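You operate a simulated robot arm through the tools that you are given. There is no shell and no other tool. Be economical: measure what you need, move in short steps, check, and stop when the job is done.

You run a simulated two-armed robot. Do the job below in one go: nothing can be reset, and whatever is moved stays where it is left.

## Task
Pick up the 2.0 Nm torque key from the top tray of the red trolley with one hand, pass it to the other hand and put it on the top of the pallet.

The check looks at the end state, three seconds after you hand in, the way a careful person would. Anything else that was tipped, shoved, dropped, spilled or broken makes it a failure.

## Robot
Two 7-joint arms with two-finger parallel grippers on one trunk, on a base that drives. Base frame: it is fixed to the floor where the robot stands at the start and does not move with it; the origin is under the middle of the robot, x ahead of it, y to its left, z up; the surface under the hand at the start is at about z = 72.8. Readings come in cm, degrees, newtons and seconds.
The left shoulder is at the start at [7, 18.8, 140], the right one opposite. With the tool pointing down near the work surface each hand reaches from about 10 to 64 cm from the robot's upright axis, wherever it stands, measured 20 degrees to its own side. Places, roughly: top of the pallet [50, 300, 10]. Payload 3.91 kg a hand.
The tool frame of a hand sits at the grasp point between the pads (the TCP): z along the fingers, y along the line on which they close. The tips reach 3 cm beyond it. The gripper opens to 11 cm. The fingers are 2 cm wide and 1 cm thick; the gripper's body (4.8 by 11.2 cm) begins 5.5 cm behind the TCP.
Orientation is told as [roll, pitch, yaw] about the base's x, y, z axes, in that order, counted from this pose: with the fingers straight down and closing along the base's y, the tool's x points along the base's -x, its y along +y and its z along -z.

## Interface
- The arms move only by the tool move_arm. It takes "left_steps", "right_steps" or both (then of equal length, played together; a hand with none holds still); each is text: rows parted by semicolons, each of 7 numbers parted by spaces: the turn, a rotation vector about the base's x, y, z in units of 5 degrees (1.0 is 5 degrees), then the shift along the base's x, y, z in units of 50 mm (1.0 is 50 mm), then the opening in per cent of the stroke, from 0 (shut) to 100 (fully open). In form: rx ry rz x y z hand; .... A call has 1 to 12 rows; each row shifts and turns the commanded pose from where the row before left it. A call with a number of a shift or a turn outside -1 to 1 is refused whole. A row lasts 0.2 s, in which the tool goes at most 5 cm and 8.6 degrees; a call with a longer step from one row to the next is refused whole, and so is a gripper value outside its range. A pose out of reach is approached as far as the arm can. The call stops where the force on the tool passes 40 N (or 10 N more than at its start, if that is more) or the arm is blocked; 0.2 s more then pass. The fingers move at their own pace (about 7.2 cm/s each) and stop on an object; they squeeze with about 22 N. The grip force told is the motor's: it shows also when the fingers shut on nothing. Time passes only in rows, and 0.2 s behind the last, so rows that do not move let the fingers close. It gives the time, the measured TCP pose, the force on the tool (base axes), the opening and the grip force at its end, in the units of the frame above (readings bear some noise), with the torque about the TCP (base axes, N m) and any sound that the robot's microphone picked up.
- Cameras (640 x 400 px; columns grow to the right, rows downward): "scene" is now at [11.39, 3.14, 159.56]; the picture's right is [0.46, -0.89, 0.00], its down [-0.75, -0.38, -0.55] and it looks along [0.49, 0.25, -0.84] (base axes); focal length 269 px, centre (320, 200). "left" rides on the left gripper at [7.2, -1.7, -10.3] in its tool frame; the picture's right is [0.23, 0.97, 0.00], its down [-0.76, 0.18, -0.62] and it looks along [-0.61, 0.14, 0.78] (tool axes); focal length 222 px, centre (320, 200). "right" rides on the right gripper at [7.2, 1.7, -10.3] in its tool frame; the picture's right is [-0.23, 0.97, 0.00], its down [-0.76, -0.18, -0.62] and it looks along [-0.61, -0.14, 0.78] (tool axes); focal length 222 px, centre (320, 200). There is no depth. A picture from a camera that has moved, and an enlarged one, comes with that camera's place and axes in the base frame and with its lens.
- get_image(camera): a new picture of that camera. No time passes.
- move_column(by): slides the trunk up (or, below 0, down) by that many cm; the arms and the scene camera ride with it, the base frame stays. It gives what a move gives, with no picture.
- drive_base(legs): drives the robot by 1 to 6 legs, each [ahead, turn to the left] in cm and degrees, along the robot's own axes; the way and the turn of a leg run together, so that a leg with both is an arc; at most 150 cm and 180 degrees a leg. The arms and the cameras ride along, it lands a little off, and it stops where it bumps. It gives what a move gives.
- pan_tilt(pan, tilt): turns the head with the scene camera to pan (to the left, within 86 degrees either way) and tilt (down, from -29 to 69), counted from straight ahead of the robot. It gives what a move gives.
- close_up(camera, box): a new picture of the part [left, top, right, bottom] of that camera's present view, enlarged. No time passes.
- sign_off(): hands the job in; it is judged then, once.

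Work in short steps. Places have to be worked out from the pictures, the camera data and where the tool is seen: move nearer, look again, correct. Check each grasp and each placing, and mend what went wrong. You have 120 turns and 92 pictures in all, those below and enlarged ones among them. Open the grippers and draw the arms clear of the work before you hand the job in, unless the task says otherwise; then end with one line.

The tools are called after "Emit:" as name(argument=value, ...) on one line, values as JSON. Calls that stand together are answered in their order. move_arm: Moves the arms, as the interface text tells. Its arguments: {"type":"object","properties":{"left_steps":{"type":"string"},"right_steps":{"type":"string"}},"required":[]} The other tools are called the same way: move_column (by) slides the trunk up or down; drive_base (legs) drives the base; pan_tilt (pan, tilt) turns the head that bears the scene camera; get_image (camera) takes a picture; close_up (camera, box) takes an enlarged picture of a part of a camera's view; sign_off () hands the job in.

At the start:

```text
clock: 0.0
left_ee_pos: [50.48, 38.19, 103.98]
left_tool_rot: [-0.2, 0.0, 0.0]
left_wrist_force: [-0.9, 0.4, -0.3]
left_torque: [0.01, -0.04, -0.06]
left_gripper_width: 11.02
left_finger_force: 0.1
right_ee_pos: [51.81, -9.55, 97.77]
right_tool_rot: [0.0, 0.0, 0.0]
right_wrist_force: [-0.8, -0.9, 0.6]
right_torque: [0.03, 0.0, 0.0]
right_gripper_width: 10.96
right_finger_force: 0.1
trunk travel left (down, up): [-91.0, 3.0]
robot x, y, heading: [0.2, -0.12, -0.1]
head pan, tilt: [27.1, 56.8]
```

scene: 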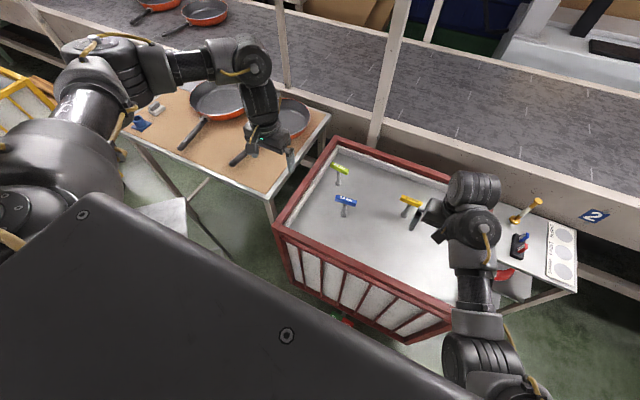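
right: 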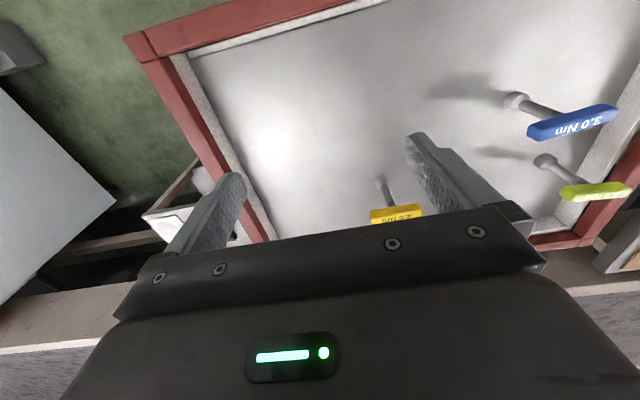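
left: 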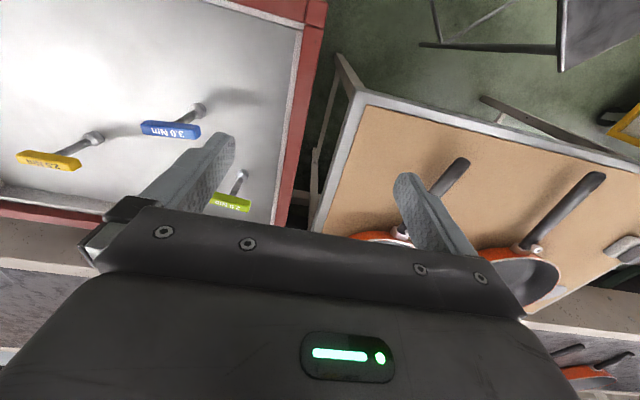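

The tray shows three keys: blue is marked 3.0, and the green and yellow labels are hard to read. I'll enlarge both.

Emit:
close_up(camera="left", box=[200, 160, 270, 220])

Emit:
close_up(camera="left", box=[0, 100, 120, 180])

Emit:
close_up(camera="scene", box=[300, 150, 460, 250])

```text
6.67 times, centred on (235, 190) of left
camera zoom: at [43.16, 36.63, 114.36], right [-0.23, 0.97, 0.0], down [0.76, 0.18, 0.62], along [0.61, 0.14, -0.78], focal length 1481 px, centre (887, 267)
```

zoom: 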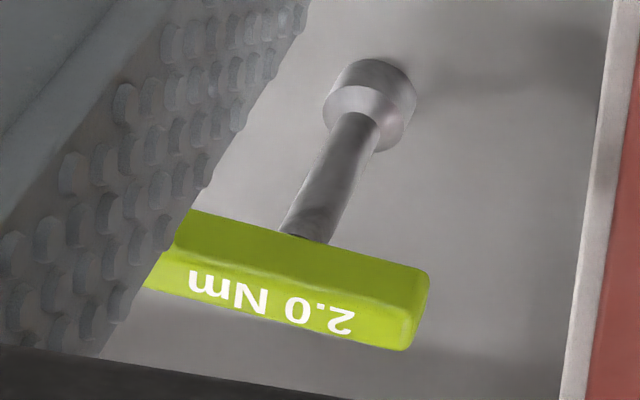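

```text
5.00 times, centred on (60, 140) of left
camera zoom: at [43.16, 36.63, 114.36], right [-0.23, 0.97, 0.0], down [0.76, 0.18, 0.62], along [0.61, 0.14, -0.78], focal length 1111 px, centre (1620, 500)
```

zoom: 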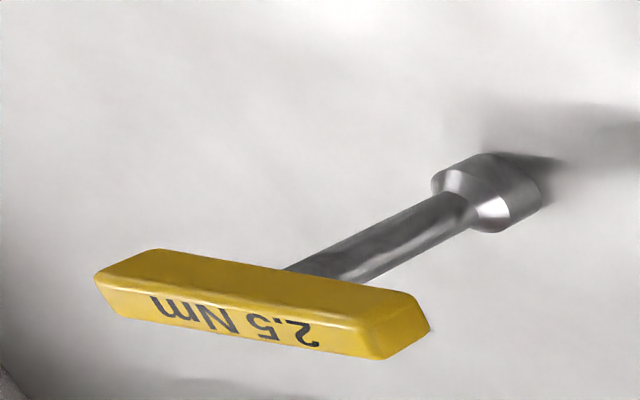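

```text
4.00 times, centred on (380, 200) of scene
camera zoom: at [11.39, 3.14, 159.56], right [0.46, -0.89, 0.0], down [-0.75, -0.38, -0.55], along [0.49, 0.25, -0.84], focal length 1075 px, centre (80, 200)
```

zoom: 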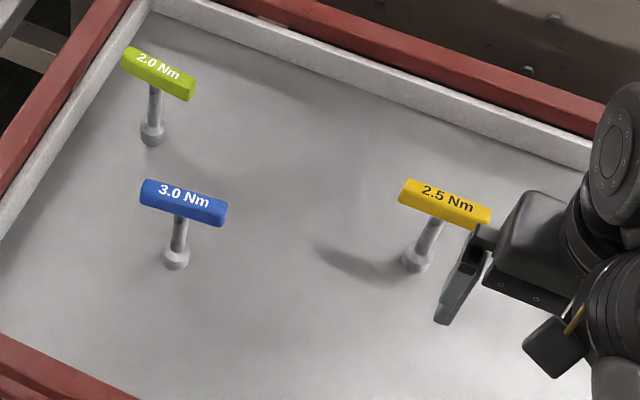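

The green key is the 2.0 Nm one. It stands upright on its socket at about (72, 26), with the handle at z≈83 running along y, which is beyond comfortable reach. I'll check the floor in front of me and the way to the pallet.

Emit:
pan_tilt(pan=0, tilt=69)

Emit:
get_image(camera="scene")

Emit:
pan_tilt(pan=80, tilt=25)

Emit:
get_image(camera="scene")

```text
clock: 0.9
left_ee_pos: [50.52, 38.19, 103.96]
left_tool_rot: [0.0, 0.0, 0.0]
left_wrist_force: [-0.4, 0.1, 0.2]
left_torque: [0.02, -0.02, -0.01]
left_gripper_width: 10.99
left_finger_force: 0.1
right_ee_pos: [52.01, -9.54, 97.8]
right_tool_rot: [0.0, 0.0, 0.0]
right_wrist_force: [-0.4, 0.1, -0.5]
right_torque: [0.0, 0.01, 0.01]
right_gripper_width: 11.03
right_finger_force: 0.0
trunk travel left (down, up): [-91.0, 3.0]
robot x, y, heading: [-0.11, -0.06, 0.0]
head pan, tilt: [0.0, 68.8]
```

```text
85 pictures are left
camera scene: at [10.74, -0.05, 158.25], right [0.0, -1.0, 0.0], down [-0.93, 0.0, -0.36], along [0.36, 0.0, -0.93], focal length 269 px, centre (320, 200)
```

scene: 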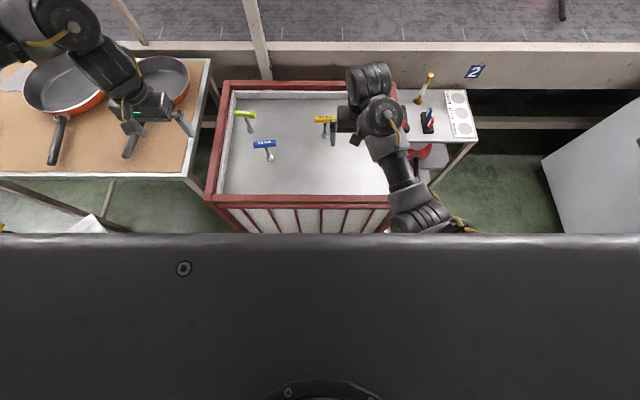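

```text
clock: 2.5
left_ee_pos: [50.38, 38.27, 103.95]
left_tool_rot: [0.0, -0.1, 0.0]
left_wrist_force: [-0.9, -0.3, 0.1]
left_torque: [-0.03, 0.03, 0.01]
left_gripper_width: 11.02
left_finger_force: 0.0
right_ee_pos: [51.81, -9.54, 97.73]
right_tool_rot: [0.0, 0.0, 0.0]
right_wrist_force: [0.4, 0.4, -0.5]
right_torque: [-0.03, 0.02, 0.02]
right_gripper_width: 10.98
right_finger_force: 0.1
trunk travel left (down, up): [-91.0, 3.0]
robot x, y, heading: [-0.06, -0.01, 0.1]
head pan, tilt: [80.0, 25.0]
```

```text
84 pictures are left
camera scene: at [6.76, 9.01, 164.19], right [0.98, -0.17, 0.0], down [-0.07, -0.42, -0.91], along [0.16, 0.89, -0.42], focal length 269 px, centre (320, 200)
```

scene: 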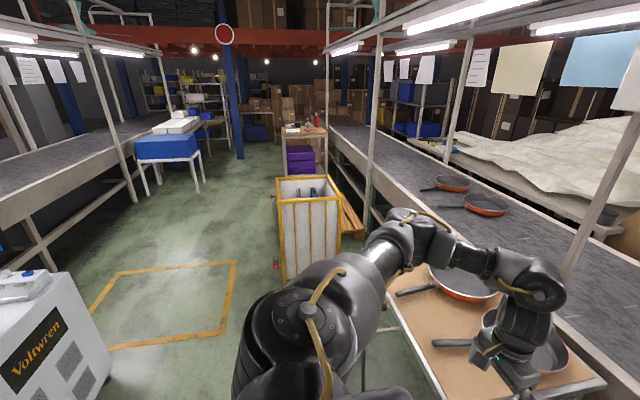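

The keys stand upright, so I'll grip the green handle across its thickness with the left hand pointing down and closing along x. First I'll raise both hands and start turning the left one to yaw -90. Then I can lower the trunk to gain forward reach without driving.

Emit:
move_arm(left_steps="0 0 -1 0 0 0.4 100;0 0 -1 0 0 0.4 100;0 0 -1 0 0 0.4 100;0 0 -1 0 0 0.4 100;0 0 -1 0 0 0.4 100;0 0 -1 0 0 0.4 100;0 0 -1 0 0 0.4 100;0 0 -1 0 0 0.4 100;0 0 -1 0 0 0.4 100;0 0 -1 0 0 0.4 100;0 0 -1 0 0 0 100;0 0 -1 0 0 0 100", right_steps="0 0 0 0 0 0.4 100;0 0 0 0 0 0.4 100;0 0 0 0 0 0.4 100;0 0 0 0 0 0.4 100;0 0 0 0 0 0.4 100;0 0 0 0 0 0.4 100;0 0 0 0 0 0.4 100;0 0 0 0 0 0.4 100;0 0 0 0 0 0.4 100;0 0 0 0 0 0.4 100;0 0 0 0 0 0 100;0 0 0 0 0 0 100")

Emit:
move_column(by=-20)

Emit:
move_arm(left_steps="0 0 -1 0.4 -0.2 0 100;0 0 -1 0.4 -0.2 0 100;0 0 -1 0.4 -0.2 0 100;0 0 -1 0.4 -0.2 0 100;0 0 -1 0.4 -0.2 0 100;0 0 -1 0.4 -0.2 0 100;0 0 0 0.4 -0.2 0 100;0 0 0 0.4 -0.2 0 100;0 0 0 0.4 -0.2 0 100;0 0 0 0.4 -0.2 0 100;0 0 0 0 0 0 100")

Emit:
get_image(camera="left")

Emit:
pan_tilt(pan=20, tilt=50)

Emit:
get_image(camera="scene")

```text
clock: 5.0
left_ee_pos: [50.39, 38.06, 123.9]
left_tool_rot: [0.0, 0.0, -60.1]
left_wrist_force: [1.2, -0.1, -0.3]
left_torque: [-0.02, -0.04, 0.0]
left_gripper_width: 11.0
left_finger_force: 0.0
right_ee_pos: [51.95, -9.62, 98.12]
right_tool_rot: [0.0, 0.0, 0.0]
right_wrist_force: [-0.4, -0.1, -0.3]
right_torque: [-0.01, 0.02, -0.01]
right_gripper_width: 10.98
right_finger_force: 0.0
right hand out of reach, approached as far as the arm can: row 1, 2, 3, 4, 5, 6, 7, 8, 9, 10
trunk travel left (down, up): [-91.0, 3.0]
robot x, y, heading: [-0.12, -0.03, -0.1]
head pan, tilt: [80.0, 25.0]
```

```text
clock: 7.2
left_ee_pos: [50.35, 38.02, 104.04]
left_tool_rot: [0.1, -0.1, -60.0]
left_wrist_force: [0.2, 0.7, 0.3]
left_torque: [-0.01, -0.02, 0.01]
left_gripper_width: 11.03
left_finger_force: 0.0
right_ee_pos: [51.89, -9.45, 78.31]
right_tool_rot: [0.1, -0.1, 0.1]
right_wrist_force: [0.0, -1.2, -0.2]
right_torque: [0.0, -0.01, -0.01]
right_gripper_width: 11.0
right_finger_force: 0.1
trunk travel left (down, up): [-71.0, 23.0]
robot x, y, heading: [0.34, 0.21, -0.1]
head pan, tilt: [80.0, 25.0]
```

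```text
clock: 9.6
left_ee_pos: [70.03, 28.06, 103.81]
left_tool_rot: [0.1, -0.3, -90.0]
left_wrist_force: [0.5, -0.6, -0.8]
left_torque: [-0.03, 0.02, -0.02]
left_gripper_width: 11.0
left_finger_force: 0.1
left hand out of reach, approached as far as the arm can: row 10
right_ee_pos: [51.83, -9.4, 78.3]
right_tool_rot: [0.0, -0.1, 0.1]
right_wrist_force: [0.7, 0.1, 0.0]
right_torque: [-0.05, -0.01, 0.01]
right_gripper_width: 11.0
right_finger_force: 0.2
trunk travel left (down, up): [-71.0, 23.0]
robot x, y, heading: [-0.1, 0.25, 0.2]
head pan, tilt: [80.0, 25.0]
```

```text
83 pictures are left
camera left: at [68.31, 35.43, 114.29], right [0.97, 0.23, 0.0], down [0.18, -0.76, 0.63], along [0.14, -0.61, -0.78], focal length 222 px, centre (320, 200)
```

left: 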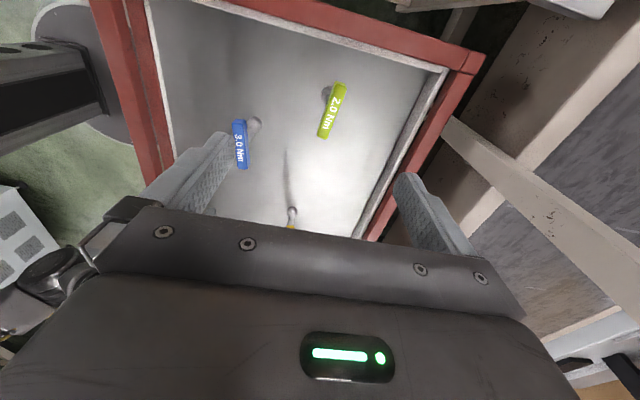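

```text
clock: 10.9
left_ee_pos: [70.07, 28.05, 103.84]
left_tool_rot: [0.2, 0.0, -89.9]
left_wrist_force: [-1.1, -0.1, 0.8]
left_torque: [0.03, -0.01, 0.03]
left_gripper_width: 11.03
left_finger_force: 0.0
right_ee_pos: [51.91, -9.51, 78.24]
right_tool_rot: [0.1, 0.1, 0.0]
right_wrist_force: [-0.3, -0.2, 0.2]
right_torque: [0.02, -0.01, 0.02]
right_gripper_width: 11.01
right_finger_force: 0.0
trunk travel left (down, up): [-71.0, 23.0]
robot x, y, heading: [0.08, -0.3, -0.0]
head pan, tilt: [20.0, 50.0]
```

```text
82 pictures are left
camera scene: at [12.39, 2.55, 140.44], right [0.34, -0.94, 0.0], down [-0.72, -0.26, -0.64], along [0.6, 0.22, -0.77], focal length 269 px, centre (320, 200)
```

scene: 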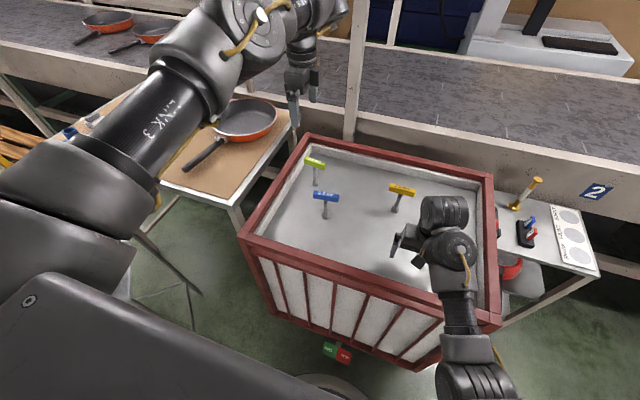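

The right hand could not rise there and now hovers just above the tray floor. I'll look through its camera before moving it.

Emit:
get_image(camera="right")

Emit:
close_up(camera="scene", box=[290, 140, 500, 271])

```text
81 pictures are left
camera right: at [44.72, -7.71, 88.55], right [0.23, 0.97, 0.0], down [0.76, -0.18, 0.62], along [0.61, -0.14, -0.78], focal length 222 px, centre (320, 200)
```

right: 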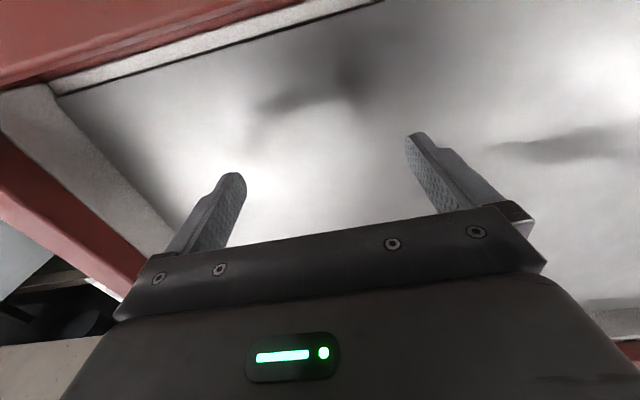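

```text
3.05 times, centred on (395, 206) of scene
camera zoom: at [12.39, 2.55, 140.44], right [0.34, -0.94, 0.0], down [-0.72, -0.26, -0.64], along [0.6, 0.22, -0.77], focal length 819 px, centre (91, 183)
```

zoom: 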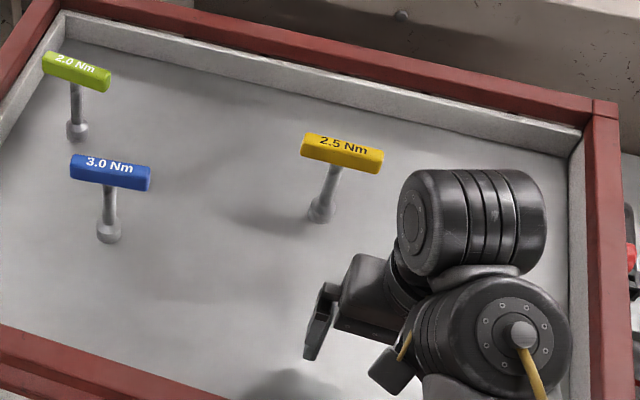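

Nothing was touched. I'll test a short upward move of the right hand, and a combined move up and back after it.

Emit:
move_arm(right_steps="0 0 0 0 0 0.4 100;0 0 0 -0.1 0 0.4 100;0 0 0 -0.1 0 0.4 100;0 0 0 -0.1 -0.1 0.4 100;0 0 0 -0.1 -0.1 0.4 100")

```text
clock: 12.1
left_ee_pos: [70.09, 28.06, 103.94]
left_tool_rot: [0.1, -0.1, -90.1]
left_wrist_force: [-0.2, 0.9, 0.2]
left_torque: [0.01, 0.0, -0.01]
left_gripper_width: 10.99
left_finger_force: 0.1
right_ee_pos: [51.92, -9.61, 78.27]
right_tool_rot: [0.1, -0.1, 0.0]
right_wrist_force: [-0.1, 0.1, 0.0]
right_torque: [-0.02, 0.0, 0.0]
right_gripper_width: 11.03
right_finger_force: 0.1
right hand out of reach, approached as far as the arm can: row 1, 2, 3, 4, 5
trunk travel left (down, up): [-71.0, 23.0]
robot x, y, heading: [-0.02, 0.12, 0.0]
head pan, tilt: [20.0, 50.0]
```

The right arm seems pinned at a joint limit. I'll try a yaw turn with a little inward motion to free it.

Emit:
move_arm(right_steps="0 0 1 0 0 0.1 100;0 0 1 0 0 0.1 100;0 0 1 0 0 0.1 100")

```text
clock: 12.5
left_ee_pos: [70.11, 27.94, 103.97]
left_tool_rot: [0.1, 0.0, -90.0]
left_wrist_force: [0.9, 0.1, -0.6]
left_torque: [0.0, 0.01, 0.03]
left_gripper_width: 10.99
left_finger_force: 0.1
right_ee_pos: [51.98, -9.55, 78.33]
right_tool_rot: [0.1, -0.3, 0.9]
right_wrist_force: [0.6, 16.7, -9.9]
right_torque: [-2.19, -0.8, -1.37]
right_gripper_width: 10.98
right_finger_force: 0.1
right hand out of reach, approached as far as the arm can: row 1
trunk travel left (down, up): [-71.0, 23.0]
robot x, y, heading: [-0.3, 0.11, -0.0]
head pan, tilt: [20.0, 50.0]
stopped in row 1 (right hand): the force on the tool passed its limit at 95 N (the readings are from after the stop); the commanded pose is now the measured one
```

Something pushed the right tool toward +y and down, perhaps its own wrist link. I'll take fresh pictures to see what it touches.

Emit:
close_up(camera="scene", box=[370, 180, 530, 400])

Emit:
get_image(camera="right")

Emit:
get_image(camera="left")

```text
1.82 times, centred on (450, 290) of scene
camera zoom: at [12.38, 2.55, 140.44], right [0.34, -0.94, 0.0], down [-0.72, -0.26, -0.64], along [0.6, 0.22, -0.77], focal length 489 px, centre (84, 36)
```

zoom: 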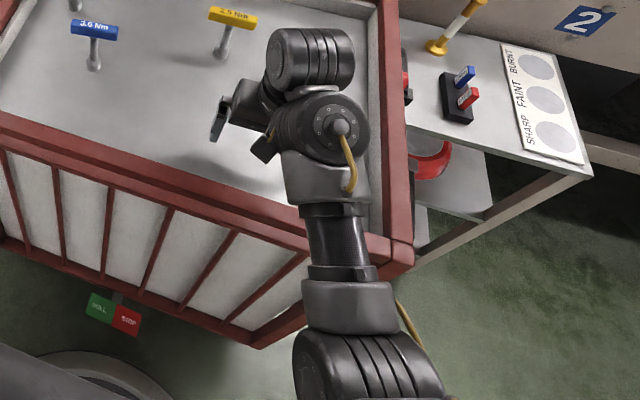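

```text
78 pictures are left
camera right: at [44.68, -7.86, 88.55], right [0.21, 0.98, 0.0], down [0.76, -0.17, 0.63], along [0.61, -0.13, -0.78], focal length 222 px, centre (320, 200)
```

right: 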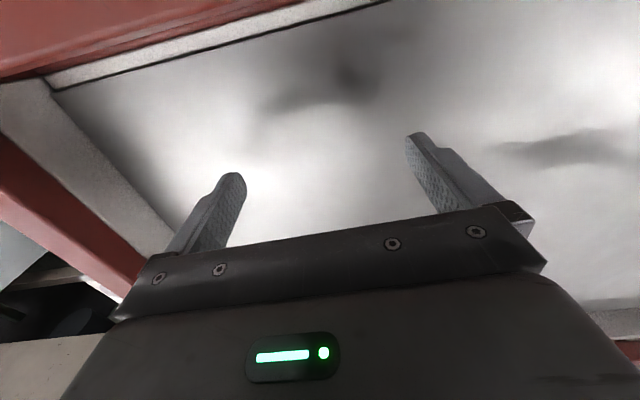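

```text
77 pictures are left
camera left: at [68.35, 35.29, 114.28], right [0.97, 0.23, 0.0], down [0.18, -0.76, 0.63], along [0.14, -0.61, -0.78], focal length 222 px, centre (320, 200)
```

left: 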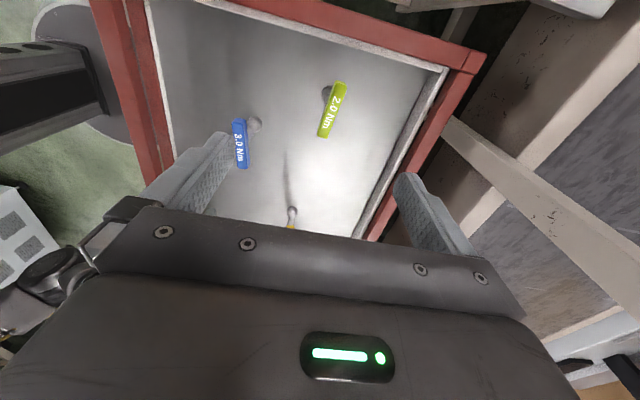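

The right hand is free of the keys. I'll raise the column back to take it clear of the tray, then find a better right-arm posture up there.

Emit:
move_column(by=20)

Emit:
move_arm(right_steps="0 0 0 -0.4 0 0 100;0 0 0 -0.4 0 0 100;0 0 0 -0.4 0 0 100")

```text
clock: 14.6
left_ee_pos: [70.12, 27.95, 123.91]
left_tool_rot: [0.2, -0.1, -90.0]
left_wrist_force: [-0.5, 0.4, 0.1]
left_torque: [0.02, 0.01, 0.01]
left_gripper_width: 11.0
left_finger_force: 0.0
right_ee_pos: [51.96, -9.53, 98.28]
right_tool_rot: [0.1, 0.0, 1.1]
right_wrist_force: [-0.5, 32.4, -20.2]
right_torque: [-4.28, -1.86, -2.77]
right_gripper_width: 10.96
right_finger_force: 0.0
trunk travel left (down, up): [-91.0, 3.0]
robot x, y, heading: [0.14, 0.07, 0.1]
head pan, tilt: [20.0, 50.0]
```

```text
clock: 15.4
left_ee_pos: [69.96, 28.0, 123.93]
left_tool_rot: [0.0, -0.1, -90.0]
left_wrist_force: [-0.9, 0.8, 0.0]
left_torque: [0.03, -0.02, 0.01]
left_gripper_width: 10.99
left_finger_force: 0.1
right_ee_pos: [48.04, -10.01, 96.58]
right_tool_rot: [0.1, 0.0, 1.2]
right_wrist_force: [0.9, -0.6, 0.3]
right_torque: [0.0, -0.01, 0.02]
right_gripper_width: 10.97
right_finger_force: 0.1
right hand out of reach, approached as far as the arm can: row 1, 2, 3
trunk travel left (down, up): [-91.0, 3.0]
robot x, y, heading: [0.11, -0.07, 0.1]
head pan, tilt: [20.0, 50.0]
```

The contact was the arm against itself, because it persisted after lifting, and it's gone now. The right arm is at a joint boundary, so I'll try moving it outward (-y).

Emit:
move_arm(right_steps="0 0 0 0 -0.4 0 100;0 0 0 0 -0.4 0 100;0 0 0 0 -0.4 0 100;0 0 0 0 -0.4 0 100;0 0 0 0 -0.4 0 100")

Emit:
move_arm(right_steps="0 0 0 0 0 0.4 100;0 0 0 0 0 0.4 100;0 0 0 0 0 0.4 100")

```text
clock: 15.8
left_ee_pos: [70.0, 27.8, 123.92]
left_tool_rot: [0.0, -0.1, -90.0]
left_wrist_force: [0.7, -0.1, 0.4]
left_torque: [0.03, 0.0, 0.02]
left_gripper_width: 10.99
left_finger_force: 0.0
right_ee_pos: [48.19, -11.49, 96.32]
right_tool_rot: [0.3, -0.4, 0.2]
right_wrist_force: [-1.0, 14.0, -7.9]
right_torque: [-1.78, -0.69, -1.17]
right_gripper_width: 11.0
right_finger_force: 0.1
trunk travel left (down, up): [-91.0, 3.0]
robot x, y, heading: [-0.17, -0.31, 0.2]
head pan, tilt: [20.0, 50.0]
stopped in row 1 (right hand): the force on the tool passed its limit at 69 N (the readings are from after the stop); the commanded pose is now the measured one
```

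```text
clock: 16.6
left_ee_pos: [70.17, 27.84, 123.87]
left_tool_rot: [0.1, -0.3, -90.1]
left_wrist_force: [0.5, 0.3, 0.5]
left_torque: [0.04, 0.01, -0.03]
left_gripper_width: 11.0
left_finger_force: 0.0
right_ee_pos: [48.16, -11.5, 96.36]
right_tool_rot: [0.2, -0.3, 0.4]
right_wrist_force: [1.1, 21.7, -12.6]
right_torque: [-2.91, -0.99, -1.84]
right_gripper_width: 11.0
right_finger_force: 0.1
right hand out of reach, approached as far as the arm can: row 1, 2, 3
trunk travel left (down, up): [-91.0, 3.0]
robot x, y, heading: [-0.2, 0.14, 0.2]
head pan, tilt: [20.0, 50.0]
```

The wrist link lies folded against the -y side of the hand. I'll move the hand toward +y and roll the fingers toward +y, which I need for the handover anyway.

Emit:
move_arm(right_steps="0 0 0 0.1 0.3 -0.1 100;1 0 0 0.1 0.3 0 100;1 0 0 0 0.3 0 100;1 0 0 0 0 0 100;1 0 0 0 0 0 100")

Emit:
get_image(camera="scene")

```text
clock: 17.5
left_ee_pos: [70.09, 27.95, 123.85]
left_tool_rot: [-0.1, -0.1, -90.0]
left_wrist_force: [0.1, -0.6, 0.1]
left_torque: [0.01, -0.01, -0.01]
left_gripper_width: 10.99
left_finger_force: 0.1
right_ee_pos: [49.58, -10.41, 94.7]
right_tool_rot: [7.4, -0.3, -1.3]
right_wrist_force: [2.7, 2.6, -3.2]
right_torque: [-0.3, 0.11, -0.21]
right_gripper_width: 10.99
right_finger_force: 0.0
trunk travel left (down, up): [-91.0, 3.0]
robot x, y, heading: [0.23, 0.03, 0.1]
head pan, tilt: [20.0, 50.0]
stopped in row 4 (right hand): the force on the tool passed its limit at 60 N (the readings are from after the stop); the commanded pose is now the measured one
```

```text
76 pictures are left
camera scene: at [12.38, 2.39, 160.45], right [0.34, -0.94, 0.0], down [-0.72, -0.26, -0.64], along [0.6, 0.22, -0.77], focal length 269 px, centre (320, 200)
```

scene: 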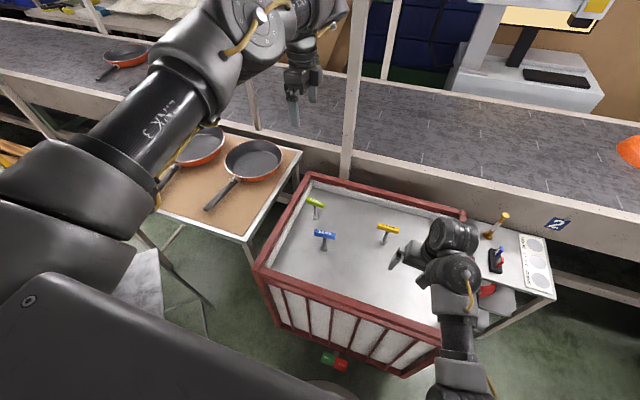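

Space near the trolley is tight for sorting out the right arm. I'll back the robot away 35 cm first so it can be unfolded over open floor.

Emit:
pan_tilt(pan=0, tilt=45)

Emit:
drive_base(legs=[[-35, 0]])

Emit:
get_image(camera="scene")

```text
clock: 18.3
left_ee_pos: [70.08, 27.9, 123.85]
left_tool_rot: [0.0, -0.2, -89.8]
left_wrist_force: [0.3, 0.4, -0.3]
left_torque: [0.01, 0.0, 0.01]
left_gripper_width: 11.02
left_finger_force: 0.0
right_ee_pos: [49.7, -10.29, 94.89]
right_tool_rot: [7.3, -0.3, -1.3]
right_wrist_force: [2.4, 7.4, -4.5]
right_torque: [-0.84, -0.22, -0.56]
right_gripper_width: 10.99
right_finger_force: 0.0
trunk travel left (down, up): [-91.0, 3.0]
robot x, y, heading: [0.27, 0.24, -0.1]
head pan, tilt: [0.0, 45.0]
```

```text
clock: 20.6
left_ee_pos: [35.26, 28.18, 123.81]
left_tool_rot: [0.0, -0.1, -89.9]
left_wrist_force: [0.3, 0.5, -0.7]
left_torque: [0.02, 0.03, 0.01]
left_gripper_width: 11.0
left_finger_force: 0.1
right_ee_pos: [14.86, -10.22, 94.79]
right_tool_rot: [7.3, -0.2, -1.2]
right_wrist_force: [1.6, 6.6, -6.4]
right_torque: [-0.94, -0.33, -0.65]
right_gripper_width: 11.0
right_finger_force: 0.0
trunk travel left (down, up): [-91.0, 3.0]
robot x, y, heading: [-35.08, -0.03, 0.2]
head pan, tilt: [0.0, 45.0]
```

```text
75 pictures are left
camera scene: at [-21.48, -0.09, 161.11], right [0.0, -1.0, 0.0], down [-0.71, 0.0, -0.71], along [0.71, 0.0, -0.71], focal length 269 px, centre (320, 200)
```

scene: 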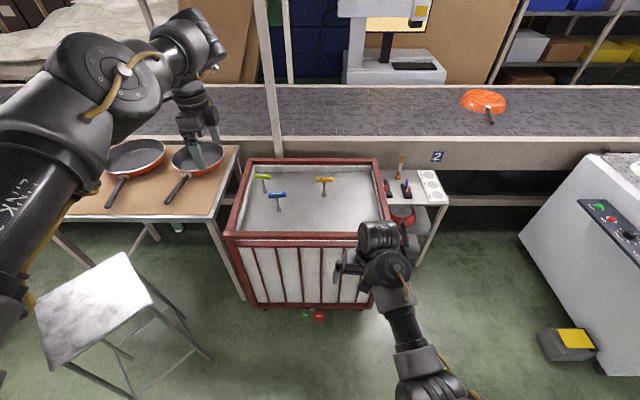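

There is open floor below now, with a stool at left and a cabinet at right. I'll undo the roll and push the right hand forward and down to unfold its wrist.

Emit:
move_arm(right_steps="-0.5 0 0 0.1 0 -0.2 100;-0.5 0 0 0.2 0 -0.3 100;-0.5 0 0 0.3 0 -0.3 100;0 0 0 0.3 0 -0.3 100;0 0 0 0.3 0 -0.3 100;0 0 0 0 0 0 100")

Emit:
move_arm(right_steps="1 0 0 0 0 0 100;1 0 0 0 0 0 100;1 0 0 0 0 0 100;1 0 0 0 0 0 100;0 0 0 0 0 0 100")

```text
clock: 22.0
left_ee_pos: [34.91, 28.11, 123.84]
left_tool_rot: [0.2, -0.1, -89.8]
left_wrist_force: [0.1, 0.1, 0.9]
left_torque: [0.0, 0.02, 0.01]
left_gripper_width: 11.01
left_finger_force: 0.1
right_ee_pos: [20.83, -10.39, 88.08]
right_tool_rot: [-0.1, -0.5, -1.1]
right_wrist_force: [-0.2, 0.5, -1.1]
right_torque: [-0.02, -0.01, -0.04]
right_gripper_width: 11.01
right_finger_force: 0.1
trunk travel left (down, up): [-91.0, 3.0]
robot x, y, heading: [-34.72, 0.49, -0.0]
head pan, tilt: [0.0, 45.0]
```

```text
clock: 23.4
left_ee_pos: [35.01, 28.07, 123.93]
left_tool_rot: [0.0, 0.0, -89.9]
left_wrist_force: [-0.5, 0.4, 0.1]
left_torque: [-0.04, 0.0, 0.01]
left_gripper_width: 11.01
left_finger_force: 0.0
right_ee_pos: [21.11, -14.84, 87.04]
right_tool_rot: [16.4, -0.1, -2.7]
right_wrist_force: [1.0, 0.5, 0.7]
right_torque: [0.01, -0.01, 0.0]
right_gripper_width: 11.03
right_finger_force: 0.1
trunk travel left (down, up): [-91.0, 3.0]
robot x, y, heading: [-34.71, 0.06, 0.0]
head pan, tilt: [0.0, 45.0]
stopped in row 5 (right hand): the arm was blocked; the commanded pose is now the measured one
```

A positive roll still blocks at this yaw. I'll bring the roll back to 0 and turn the hand toward yaw +90, which the handover needs, while extending forward a bit.

Emit:
move_arm(right_steps="-1 0 0 0.2 0.3 0 100;-1 0 0 0.2 0.3 0 100;-1 0 0 0.2 0.3 0 100;0 0 1 0 0 0 100;0 0 1 0 0 0 100;0 0 1 0 0 0 100;0 0 1 0 0 0 100;0 0 1 0 0 0 100;0 0 1 0 0 0 100;0 0 1 0 0 0 100;0 0 1 0 0 0 100;0 0 1 0 0 0 100")

Emit:
get_image(camera="scene")

```text
clock: 26.0
left_ee_pos: [35.03, 28.02, 123.86]
left_tool_rot: [0.0, -0.1, -89.9]
left_wrist_force: [-0.1, -1.7, -0.4]
left_torque: [0.02, -0.02, 0.01]
left_gripper_width: 11.0
left_finger_force: 0.1
right_ee_pos: [23.99, -10.07, 87.09]
right_tool_rot: [1.5, -0.8, 42.6]
right_wrist_force: [0.2, -0.8, -0.3]
right_torque: [0.01, -0.01, -0.01]
right_gripper_width: 10.98
right_finger_force: 0.1
trunk travel left (down, up): [-91.0, 3.0]
robot x, y, heading: [-34.65, -0.41, 0.2]
head pan, tilt: [0.0, 45.0]
```

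```text
74 pictures are left
camera scene: at [-21.66, -0.09, 161.13], right [0.0, -1.0, 0.0], down [-0.71, 0.0, -0.71], along [0.71, 0.0, -0.71], focal length 269 px, centre (320, 200)
```

scene: 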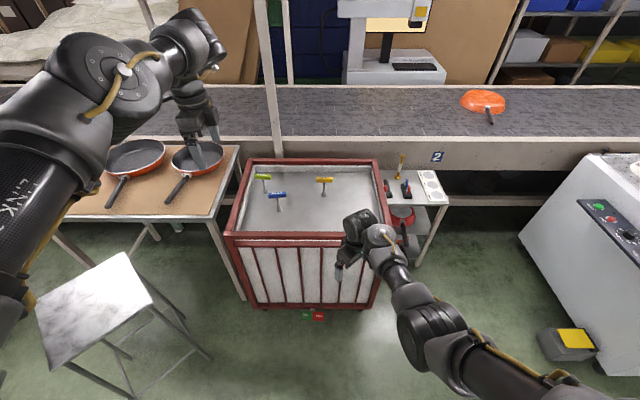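

Yaw is now moving freely and the arm has reconfigured. I'll continue to yaw 90, then lift.

Emit:
move_arm(right_steps="0 0 1 0 0 0 100;0 0 1 0 0 0 100;0 0 1 0 0 0 100;0 0 1 0 0 0 100;0 0 1 0 0 0 100;0 0 1 0 0 0 100;0 0 1 0 0 0 100;0 0 1 0 0 0 100;0 0 1 0 0 0 100;0 0 0.5 0 0 0 100;0 0 0 0 0 0 100")

Emit:
move_arm(right_steps="0 0 0 0 0 0.4 100;0 0 0 0 0 0.4 100;0 0 0 0 0 0.4 100;0 0 0 0 0 0.4 100;0 0 0 0 0 0.4 100;0 0 0 0 0 0 100")

Emit:
move_arm(right_steps="1 0 0 0 0 0 100;1 0 0 0 0 0 100;1 0 0 0 0 0 100;1 0 0 0 0 0 100;1 0 0 0 0 0 100;1 0 0 0 0 0 100;1 0 0 0 0 0 100;1 0 0 0 0 0 100;1 0 0 0 0 0 100;0 0 0 0 0 0 100")

Emit:
get_image(camera="scene")

```text
clock: 28.4
left_ee_pos: [35.08, 28.12, 123.92]
left_tool_rot: [0.0, 0.0, -89.9]
left_wrist_force: [0.6, -0.6, 0.1]
left_torque: [0.02, -0.01, 0.03]
left_gripper_width: 10.99
left_finger_force: 0.1
right_ee_pos: [24.02, -10.17, 87.1]
right_tool_rot: [1.6, -0.8, 90.1]
right_wrist_force: [-0.7, -1.2, 0.7]
right_torque: [0.01, -0.04, 0.0]
right_gripper_width: 11.0
right_finger_force: 0.1
trunk travel left (down, up): [-91.0, 3.0]
robot x, y, heading: [-34.89, 0.45, -0.1]
head pan, tilt: [0.0, 45.0]
```

```text
clock: 29.8
left_ee_pos: [35.18, 28.13, 123.85]
left_tool_rot: [0.1, -0.1, -89.9]
left_wrist_force: [0.5, -0.6, 1.1]
left_torque: [0.04, 0.0, 0.0]
left_gripper_width: 10.99
left_finger_force: 0.1
right_ee_pos: [24.18, -9.98, 97.02]
right_tool_rot: [1.6, -0.9, 90.0]
right_wrist_force: [-0.3, 0.1, 0.4]
right_torque: [-0.02, 0.0, 0.01]
right_gripper_width: 10.97
right_finger_force: 0.1
trunk travel left (down, up): [-91.0, 3.0]
robot x, y, heading: [-35.08, 0.04, -0.1]
head pan, tilt: [0.0, 45.0]
```

```text
clock: 32.2
left_ee_pos: [35.16, 28.06, 123.7]
left_tool_rot: [0.0, -0.1, -89.9]
left_wrist_force: [-0.1, 0.2, 0.4]
left_torque: [0.01, 0.01, 0.01]
left_gripper_width: 11.0
left_finger_force: 0.0
right_ee_pos: [24.65, -14.61, 96.37]
right_tool_rot: [1.3, -42.8, 87.5]
right_wrist_force: [-0.6, -0.9, 0.9]
right_torque: [0.03, -0.04, -0.01]
right_gripper_width: 10.99
right_finger_force: 0.2
trunk travel left (down, up): [-91.0, 3.0]
robot x, y, heading: [-34.94, 0.05, 0.2]
head pan, tilt: [0.0, 45.0]
stopped in row 10 (right hand): the arm was blocked; the commanded pose is now the measured one
```

```text
73 pictures are left
camera scene: at [-21.67, -0.1, 161.13], right [0.0, -1.0, 0.0], down [-0.71, 0.0, -0.71], along [0.71, 0.0, -0.71], focal length 269 px, centre (320, 200)
```

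scene: 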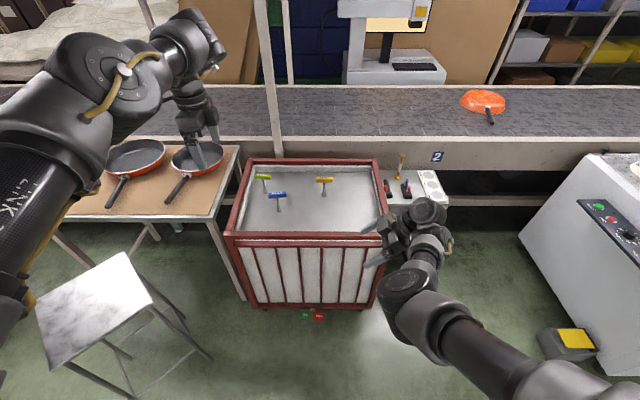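

The right hand now leans about 43° with its fingers toward +y, as I want for the handover. I'll raise and draw it back to a park position well above tray height.

Emit:
move_arm(right_steps="0 0 0 -0.2 0 0.5 100;0 0 0 -0.2 0 0.5 100;0 0 0 -0.2 0 0.5 100;0 0 0 -0.2 0 0.5 100;0 0 0 -0.2 0 0.5 100;0 0 0 -0.2 0 0.5 100;0 0 0 -0.2 0 0.5 100;0 0 0 -0.2 0 0.5 100;0 0 0 -0.2 0 0.5 100;0 0 0 -0.2 0 0.5 100;0 0 0 0 0 0 100")

```text
clock: 34.8
left_ee_pos: [35.09, 28.0, 123.92]
left_tool_rot: [0.1, -0.1, -89.8]
left_wrist_force: [-0.3, 0.1, -0.1]
left_torque: [-0.01, 0.0, -0.03]
left_gripper_width: 10.99
left_finger_force: 0.0
right_ee_pos: [25.42, -19.44, 101.39]
right_tool_rot: [-0.2, -39.4, 85.5]
right_wrist_force: [0.1, 0.5, 0.5]
right_torque: [0.0, 0.03, 0.02]
right_gripper_width: 11.0
right_finger_force: 0.0
right hand out of reach, approached as far as the arm can: row 1, 2, 3, 4, 5, 6, 7, 8, 9, 10
trunk travel left (down, up): [-91.0, 3.0]
robot x, y, heading: [-35.33, -0.37, 0.0]
head pan, tilt: [0.0, 45.0]
stopped in row 11 (right hand): the arm was blocked; the commanded pose is now the measured one
```

It's at a limit again with the lean on. I'll take out the lean while rising, since a vertical yaw-90 hand moved freely.

Emit:
move_arm(right_steps="-1 0 0 0 0 0 100;-1 0 0 0 0 0 100;-1 0 0 0 0 0 100;-1 0 0 0 0 0 100;-1 0 0 0 0 0 100;-1 0 0 0 0 0 100;-1 0 0 0 0 0 100;-1 0 0 0 0 0.3 100;0 0 0 0 0 0.4 100;0 0 0 0 0 0.4 100;0 0 0 0 0 0.4 100;0 0 0 0 0 0.4 100")

Emit:
move_arm(right_steps="0 0 0 0 0 0.5 100;0 0 0 0 0 0.5 100;0 0 0 0 0 0.5 100;0 0 0 0 0 0.5 100;0 0 0 0 0 0.5 100;0 0 0 0 0 0 100")

Emit:
get_image(camera="scene")

```text
clock: 37.4
left_ee_pos: [35.13, 28.06, 123.81]
left_tool_rot: [0.0, -0.1, -89.8]
left_wrist_force: [-0.3, -0.6, -0.5]
left_torque: [-0.02, -0.01, 0.02]
left_gripper_width: 11.01
left_finger_force: 0.1
right_ee_pos: [25.69, -18.92, 103.6]
right_tool_rot: [-2.9, 0.3, 86.7]
right_wrist_force: [-0.6, -0.2, -0.3]
right_torque: [-0.02, 0.02, -0.04]
right_gripper_width: 11.01
right_finger_force: 0.1
right hand out of reach, approached as far as the arm can: row 9, 10, 11, 12
trunk travel left (down, up): [-91.0, 3.0]
robot x, y, heading: [-35.04, -0.26, 0.3]
head pan, tilt: [0.0, 45.0]
```

```text
clock: 38.8
left_ee_pos: [35.02, 28.06, 123.9]
left_tool_rot: [0.0, -0.1, -89.8]
left_wrist_force: [-0.7, -0.3, -0.1]
left_torque: [0.01, -0.01, -0.02]
left_gripper_width: 11.02
left_finger_force: 0.2
right_ee_pos: [25.55, -18.94, 103.54]
right_tool_rot: [-2.9, 0.2, 86.6]
right_wrist_force: [-0.1, 0.0, 0.7]
right_torque: [0.01, -0.01, 0.01]
right_gripper_width: 11.02
right_finger_force: 0.0
right hand out of reach, approached as far as the arm can: row 1, 2, 3, 4, 5
trunk travel left (down, up): [-91.0, 3.0]
robot x, y, heading: [-34.97, 0.07, -0.1]
head pan, tilt: [0.0, 45.0]
```

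```text
72 pictures are left
camera scene: at [-21.68, -0.1, 161.13], right [0.0, -1.0, 0.0], down [-0.71, 0.0, -0.71], along [0.71, 0.0, -0.71], focal length 269 px, centre (320, 200)
```

scene: 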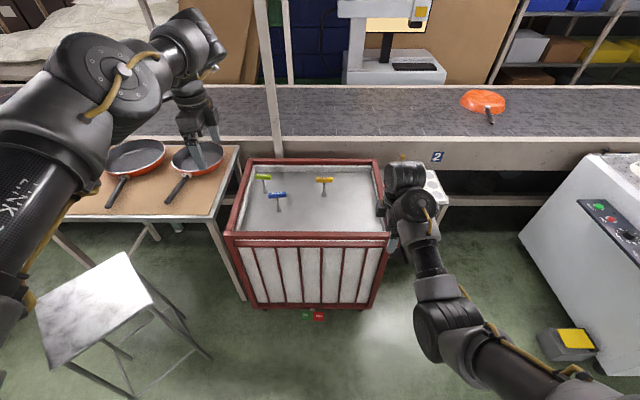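

The right arm is in an elbow-low posture and can't go higher, but 103 clears the tray if I lower the trunk only about 10 cm. I'll test here whether the left hand reaches the equivalent grasp pose (65 ahead, z 96).

Emit:
move_arm(left_steps="0 0 0 -0.1 0 -0.5 100;0 0 0 -0.1 0 -0.5 100;0 0 0 -0.1 0 -0.5 100;0 0 0 -0.1 0 -0.5 100;0 0 0 -0.1 0 -0.5 100;0 0 0 -0.1 -0.1 -0.5 100;0 0 0 -0.1 -0.1 -0.5 100;0 0 0 -0.1 -0.1 -0.5 100;0 0 0 -0.1 0 -0.5 100;0 0 0 -0.1 0 -0.5 100;0 0 0 0 0 -0.5 100;0 0 0 0 0 0 100")

```text
clock: 41.4
left_ee_pos: [29.91, 26.58, 96.49]
left_tool_rot: [0.1, -0.2, -89.9]
left_wrist_force: [0.2, -0.6, 0.4]
left_torque: [-0.02, -0.01, 0.0]
left_gripper_width: 10.97
left_finger_force: 0.0
right_ee_pos: [25.53, -18.89, 103.47]
right_tool_rot: [-2.9, 0.1, 86.8]
right_wrist_force: [0.2, 0.4, -0.2]
right_torque: [-0.01, -0.01, -0.04]
right_gripper_width: 11.04
right_finger_force: 0.1
trunk travel left (down, up): [-91.0, 3.0]
robot x, y, heading: [-34.9, 0.24, -0.2]
head pan, tilt: [0.0, 45.0]
```

That is reachable. I'll test 10 cm lower and 5 further, to see whether the trunk has to move at all.

Emit:
move_arm(left_steps="0 0 0 0 0 -0.4 100;0 0 0 0 0 -0.4 100;0 0 0 0 0 -0.4 100;0 0 0 0 0 -0.4 100;0 0 0 0 0 -0.4 100;0 0 0 0.2 0 0 100;0 0 0 0.2 0 0 100;0 0 0 0.2 0 0 100;0 0 0 0.2 0 0 100;0 0 0 0.2 0 0 100;0 0 0 0 0 0 100")

```text
clock: 43.8
left_ee_pos: [29.91, 26.37, 86.68]
left_tool_rot: [0.0, -0.2, -89.8]
left_wrist_force: [0.3, 0.7, 0.7]
left_torque: [0.01, 0.01, 0.0]
left_gripper_width: 11.0
left_finger_force: 0.0
left hand out of reach, approached as far as the arm can: row 6, 7, 8, 9, 10
right_ee_pos: [25.51, -18.92, 103.45]
right_tool_rot: [-2.9, 0.2, 86.7]
right_wrist_force: [-0.4, 0.4, -0.8]
right_torque: [-0.03, -0.03, 0.01]
right_gripper_width: 11.0
right_finger_force: 0.0
trunk travel left (down, up): [-91.0, 3.0]
robot x, y, heading: [-34.83, 0.11, 0.1]
head pan, tilt: [0.0, 45.0]
```

With the trunk almost level, 65 cm ahead is reachable, so I need to drive to about x=+7. I'll raise the left hand, move up to x=0, and look at the gap before the last centimetres.

Emit:
move_arm(left_steps="0 0 0 0 0 0.5 100;0 0 0 0 0 0.5 100;0 0 0 0 0 0.5 100;0 0 0 0 0 0.5 100;0 0 0 0 0 0 100")

Emit:
pan_tilt(pan=0, tilt=69)

Emit:
get_image(camera="scene")

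Emit:
drive_base(legs=[[35, 0]])

Emit:
get_image(camera="scene")

Emit:
get_image(camera="left")

```text
clock: 45.0
left_ee_pos: [29.75, 26.34, 96.47]
left_tool_rot: [0.0, -0.1, -89.8]
left_wrist_force: [0.1, 0.5, 0.1]
left_torque: [0.03, 0.01, 0.02]
left_gripper_width: 11.04
left_finger_force: 0.0
right_ee_pos: [25.53, -19.0, 103.48]
right_tool_rot: [-2.9, 0.2, 86.7]
right_wrist_force: [0.8, 0.3, -0.5]
right_torque: [-0.02, -0.01, 0.03]
right_gripper_width: 11.0
right_finger_force: 0.1
trunk travel left (down, up): [-91.0, 3.0]
robot x, y, heading: [-34.85, -0.37, 0.1]
head pan, tilt: [0.0, 45.0]
```

```text
clock: 45.9
left_ee_pos: [29.74, 26.32, 96.58]
left_tool_rot: [0.1, -0.2, -89.8]
left_wrist_force: [0.8, -0.4, -1.3]
left_torque: [0.02, 0.03, 0.02]
left_gripper_width: 11.0
left_finger_force: 0.1
right_ee_pos: [25.63, -18.94, 103.55]
right_tool_rot: [-2.9, 0.1, 86.7]
right_wrist_force: [-0.5, -1.0, -0.5]
right_torque: [-0.03, 0.04, -0.01]
right_gripper_width: 11.0
right_finger_force: 0.0
trunk travel left (down, up): [-91.0, 3.0]
robot x, y, heading: [-34.81, 0.11, 0.1]
head pan, tilt: [0.0, 68.8]
```

```text
71 pictures are left
camera scene: at [-24.22, -0.1, 158.25], right [0.0, -1.0, 0.0], down [-0.93, 0.0, -0.36], along [0.36, 0.0, -0.93], focal length 269 px, centre (320, 200)
```

scene: 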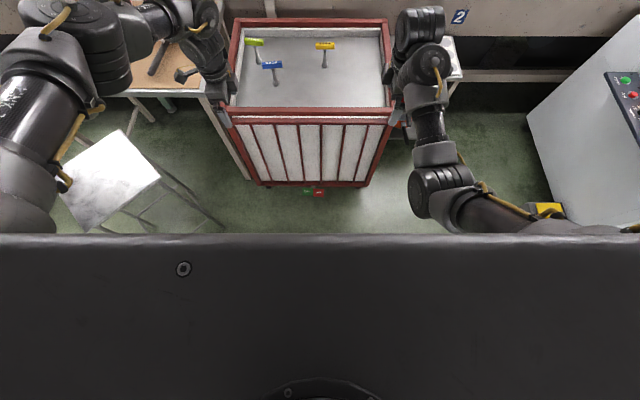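

```text
clock: 48.1
left_ee_pos: [64.18, 26.8, 96.69]
left_tool_rot: [0.1, -0.1, -89.4]
left_wrist_force: [-0.9, 0.4, 0.6]
left_torque: [0.0, 0.0, -0.01]
left_gripper_width: 11.02
left_finger_force: 0.0
right_ee_pos: [60.43, -18.34, 103.69]
right_tool_rot: [-2.9, 0.2, 87.2]
right_wrist_force: [-0.6, 1.8, -0.1]
right_torque: [0.01, -0.04, -0.01]
right_gripper_width: 11.0
right_finger_force: 0.1
trunk travel left (down, up): [-91.0, 3.0]
robot x, y, heading: [-0.25, 0.26, 0.5]
head pan, tilt: [0.0, 68.8]
```

```text
70 pictures are left
camera scene: at [10.39, 0.18, 158.26], right [0.01, -1.0, 0.0], down [-0.93, -0.01, -0.36], along [0.36, 0.0, -0.93], focal length 269 px, centre (320, 200)
```

scene: 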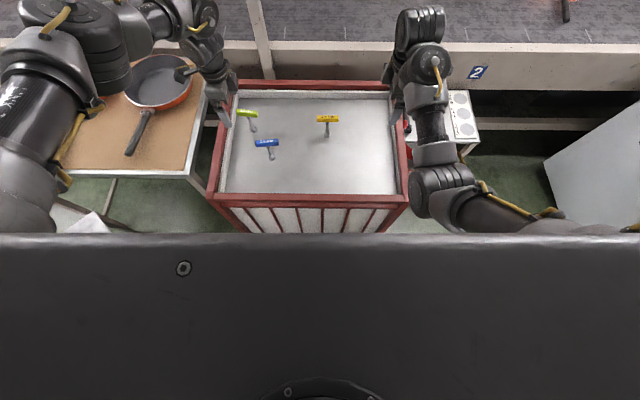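

```text
69 pictures are left
camera left: at [62.39, 34.3, 107.01], right [0.97, 0.24, 0.0], down [0.18, -0.76, 0.63], along [0.15, -0.61, -0.78], focal length 222 px, centre (320, 200)
```

left: 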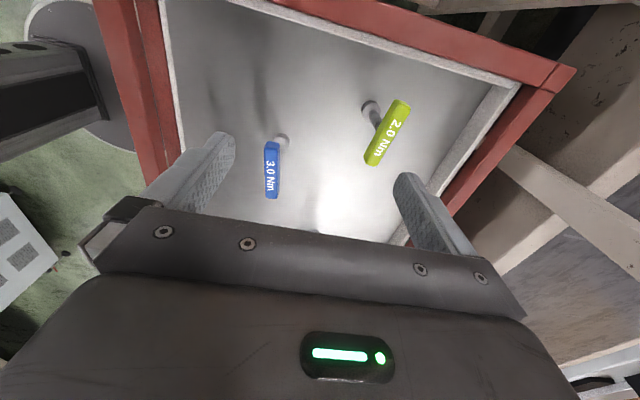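

The trolley foot is at about x=42 and my base front at about 25, so 7 cm more is safe. The green handle is confirmed at about (71.9, 26.4), running along y, ends at y≈22.7 and 30.

Emit:
drive_base(legs=[[7.5, 0]])

Emit:
get_image(camera="left")

```text
clock: 49.3
left_ee_pos: [70.2, 27.27, 96.03]
left_tool_rot: [-0.4, 0.0, -89.4]
left_wrist_force: [0.6, 0.4, -1.0]
left_torque: [0.0, 0.06, 0.0]
left_gripper_width: 10.99
left_finger_force: 0.0
right_ee_pos: [66.38, -18.26, 103.12]
right_tool_rot: [-2.4, 0.3, 87.3]
right_wrist_force: [1.6, -0.4, 0.0]
right_torque: [0.01, 0.04, -0.01]
right_gripper_width: 11.02
right_finger_force: 0.0
trunk travel left (down, up): [-91.0, 3.0]
robot x, y, heading: [4.89, 0.23, 0.6]
head pan, tilt: [0.0, 68.8]
stopped in leg 1: the robot was blocked; the commanded pose is now the measured one
```

```text
68 pictures are left
camera left: at [68.38, 34.48, 106.44], right [0.97, 0.24, -0.01], down [0.19, -0.76, 0.62], along [0.14, -0.61, -0.78], focal length 222 px, centre (320, 200)
```

left: 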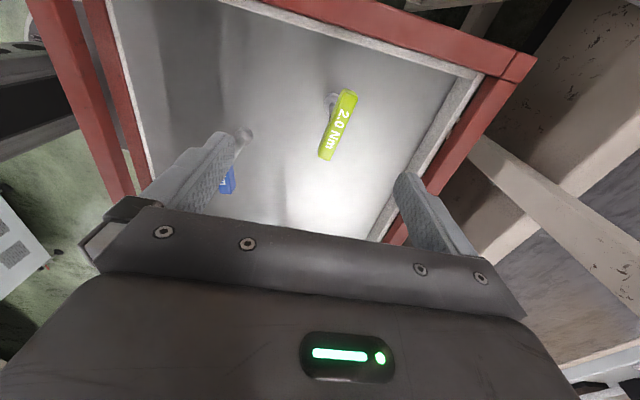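

The base bumped something at about x=5.5. I'll back off 2 cm to relieve it and check that the keys still stand.

Emit:
drive_base(legs=[[-2, 0]])

Emit:
get_image(camera="scene")

```text
clock: 50.1
left_ee_pos: [67.86, 27.26, 96.05]
left_tool_rot: [-0.2, -0.1, -89.3]
left_wrist_force: [0.7, 0.5, -0.5]
left_torque: [0.0, 0.01, -0.04]
left_gripper_width: 11.0
left_finger_force: 0.1
right_ee_pos: [64.11, -18.18, 103.31]
right_tool_rot: [-2.5, 0.4, 87.2]
right_wrist_force: [1.0, 1.4, 0.0]
right_torque: [0.02, 0.04, 0.02]
right_gripper_width: 11.02
right_finger_force: 0.0
trunk travel left (down, up): [-91.0, 3.0]
robot x, y, heading: [2.95, 0.04, 0.9]
head pan, tilt: [0.0, 68.8]
```

```text
67 pictures are left
camera scene: at [14.47, 0.28, 158.2], right [0.01, -1.0, 0.0], down [-0.93, -0.01, -0.36], along [0.36, 0.0, -0.93], focal length 269 px, centre (320, 200)
```

scene: 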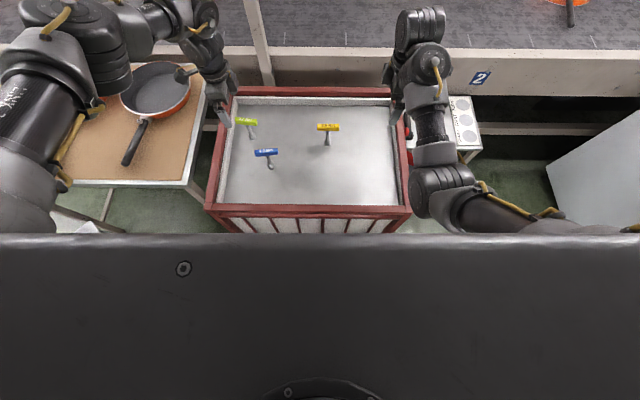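

The keys still stand. For reach I need the trunk about 20 cm lower, so I'll shift the right hand inward over an empty part of the tray. Then I'll lower 12 cm and look.

Emit:
move_arm(right_steps="0 0 0 -0.1 0.3 0.2 100;0 0 0 -0.1 0.3 0.2 100;0 0 0 -0.1 0.3 0.2 100;0 0 0 -0.1 0.3 0.2 100;0 0 0 0 0 0 100", left_steps="0 0 0 0 0 0.5 100;0 0 0 0 0 0.5 100;0 0 0 0 0 0.5 100;0 0 0 0 0 0.5 100;0 0 0 0 0 0 100")

Emit:
move_column(by=-12)

Emit:
pan_tilt(pan=-5, tilt=50)

Emit:
get_image(camera="scene")

```text
clock: 51.3
left_ee_pos: [67.58, 27.13, 106.49]
left_tool_rot: [-0.2, -0.1, -89.3]
left_wrist_force: [0.0, -0.7, 1.1]
left_torque: [0.01, 0.01, -0.04]
left_gripper_width: 10.99
left_finger_force: 0.1
right_ee_pos: [63.32, -14.64, 103.54]
right_tool_rot: [-3.0, 0.2, 87.2]
right_wrist_force: [-1.1, -0.2, 0.3]
right_torque: [-0.01, 0.0, 0.03]
right_gripper_width: 11.03
right_finger_force: 0.0
right hand out of reach, approached as far as the arm can: row 1, 2, 3, 4
trunk travel left (down, up): [-91.0, 3.0]
robot x, y, heading: [2.96, 0.35, 0.6]
head pan, tilt: [0.0, 68.8]
```

```text
clock: 52.8
left_ee_pos: [67.55, 27.32, 94.49]
left_tool_rot: [0.0, 0.0, -89.3]
left_wrist_force: [-0.3, -0.5, -0.5]
left_torque: [-0.01, 0.0, -0.02]
left_gripper_width: 10.99
left_finger_force: 0.1
right_ee_pos: [63.15, -14.59, 91.54]
right_tool_rot: [-3.0, 0.1, 87.2]
right_wrist_force: [0.7, -1.1, 0.7]
right_torque: [0.0, 0.01, 0.04]
right_gripper_width: 10.99
right_finger_force: 0.1
trunk travel left (down, up): [-79.0, 15.0]
robot x, y, heading: [3.24, 0.19, 0.7]
head pan, tilt: [0.0, 68.8]
```

```text
clock: 53.6
left_ee_pos: [67.47, 27.23, 94.49]
left_tool_rot: [0.0, -0.1, -89.3]
left_wrist_force: [0.8, -0.1, 0.1]
left_torque: [0.04, -0.04, 0.0]
left_gripper_width: 10.98
left_finger_force: 0.0
right_ee_pos: [63.33, -14.77, 91.53]
right_tool_rot: [-3.0, 0.2, 87.1]
right_wrist_force: [0.1, -0.5, 0.1]
right_torque: [0.0, -0.02, -0.03]
right_gripper_width: 11.01
right_finger_force: 0.0
trunk travel left (down, up): [-79.0, 15.0]
robot x, y, heading: [3.22, 0.42, 0.3]
head pan, tilt: [-5.0, 50.0]
```

```text
66 pictures are left
camera scene: at [16.03, -0.39, 148.44], right [-0.08, -1.0, 0.0], down [-0.76, 0.06, -0.64], along [0.64, -0.05, -0.77], focal length 269 px, centre (320, 200)
```

scene: 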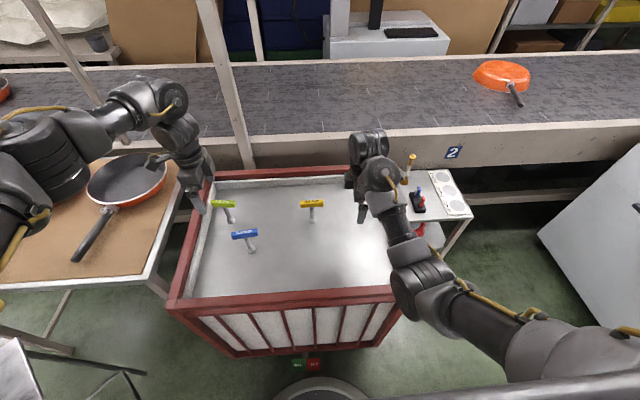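

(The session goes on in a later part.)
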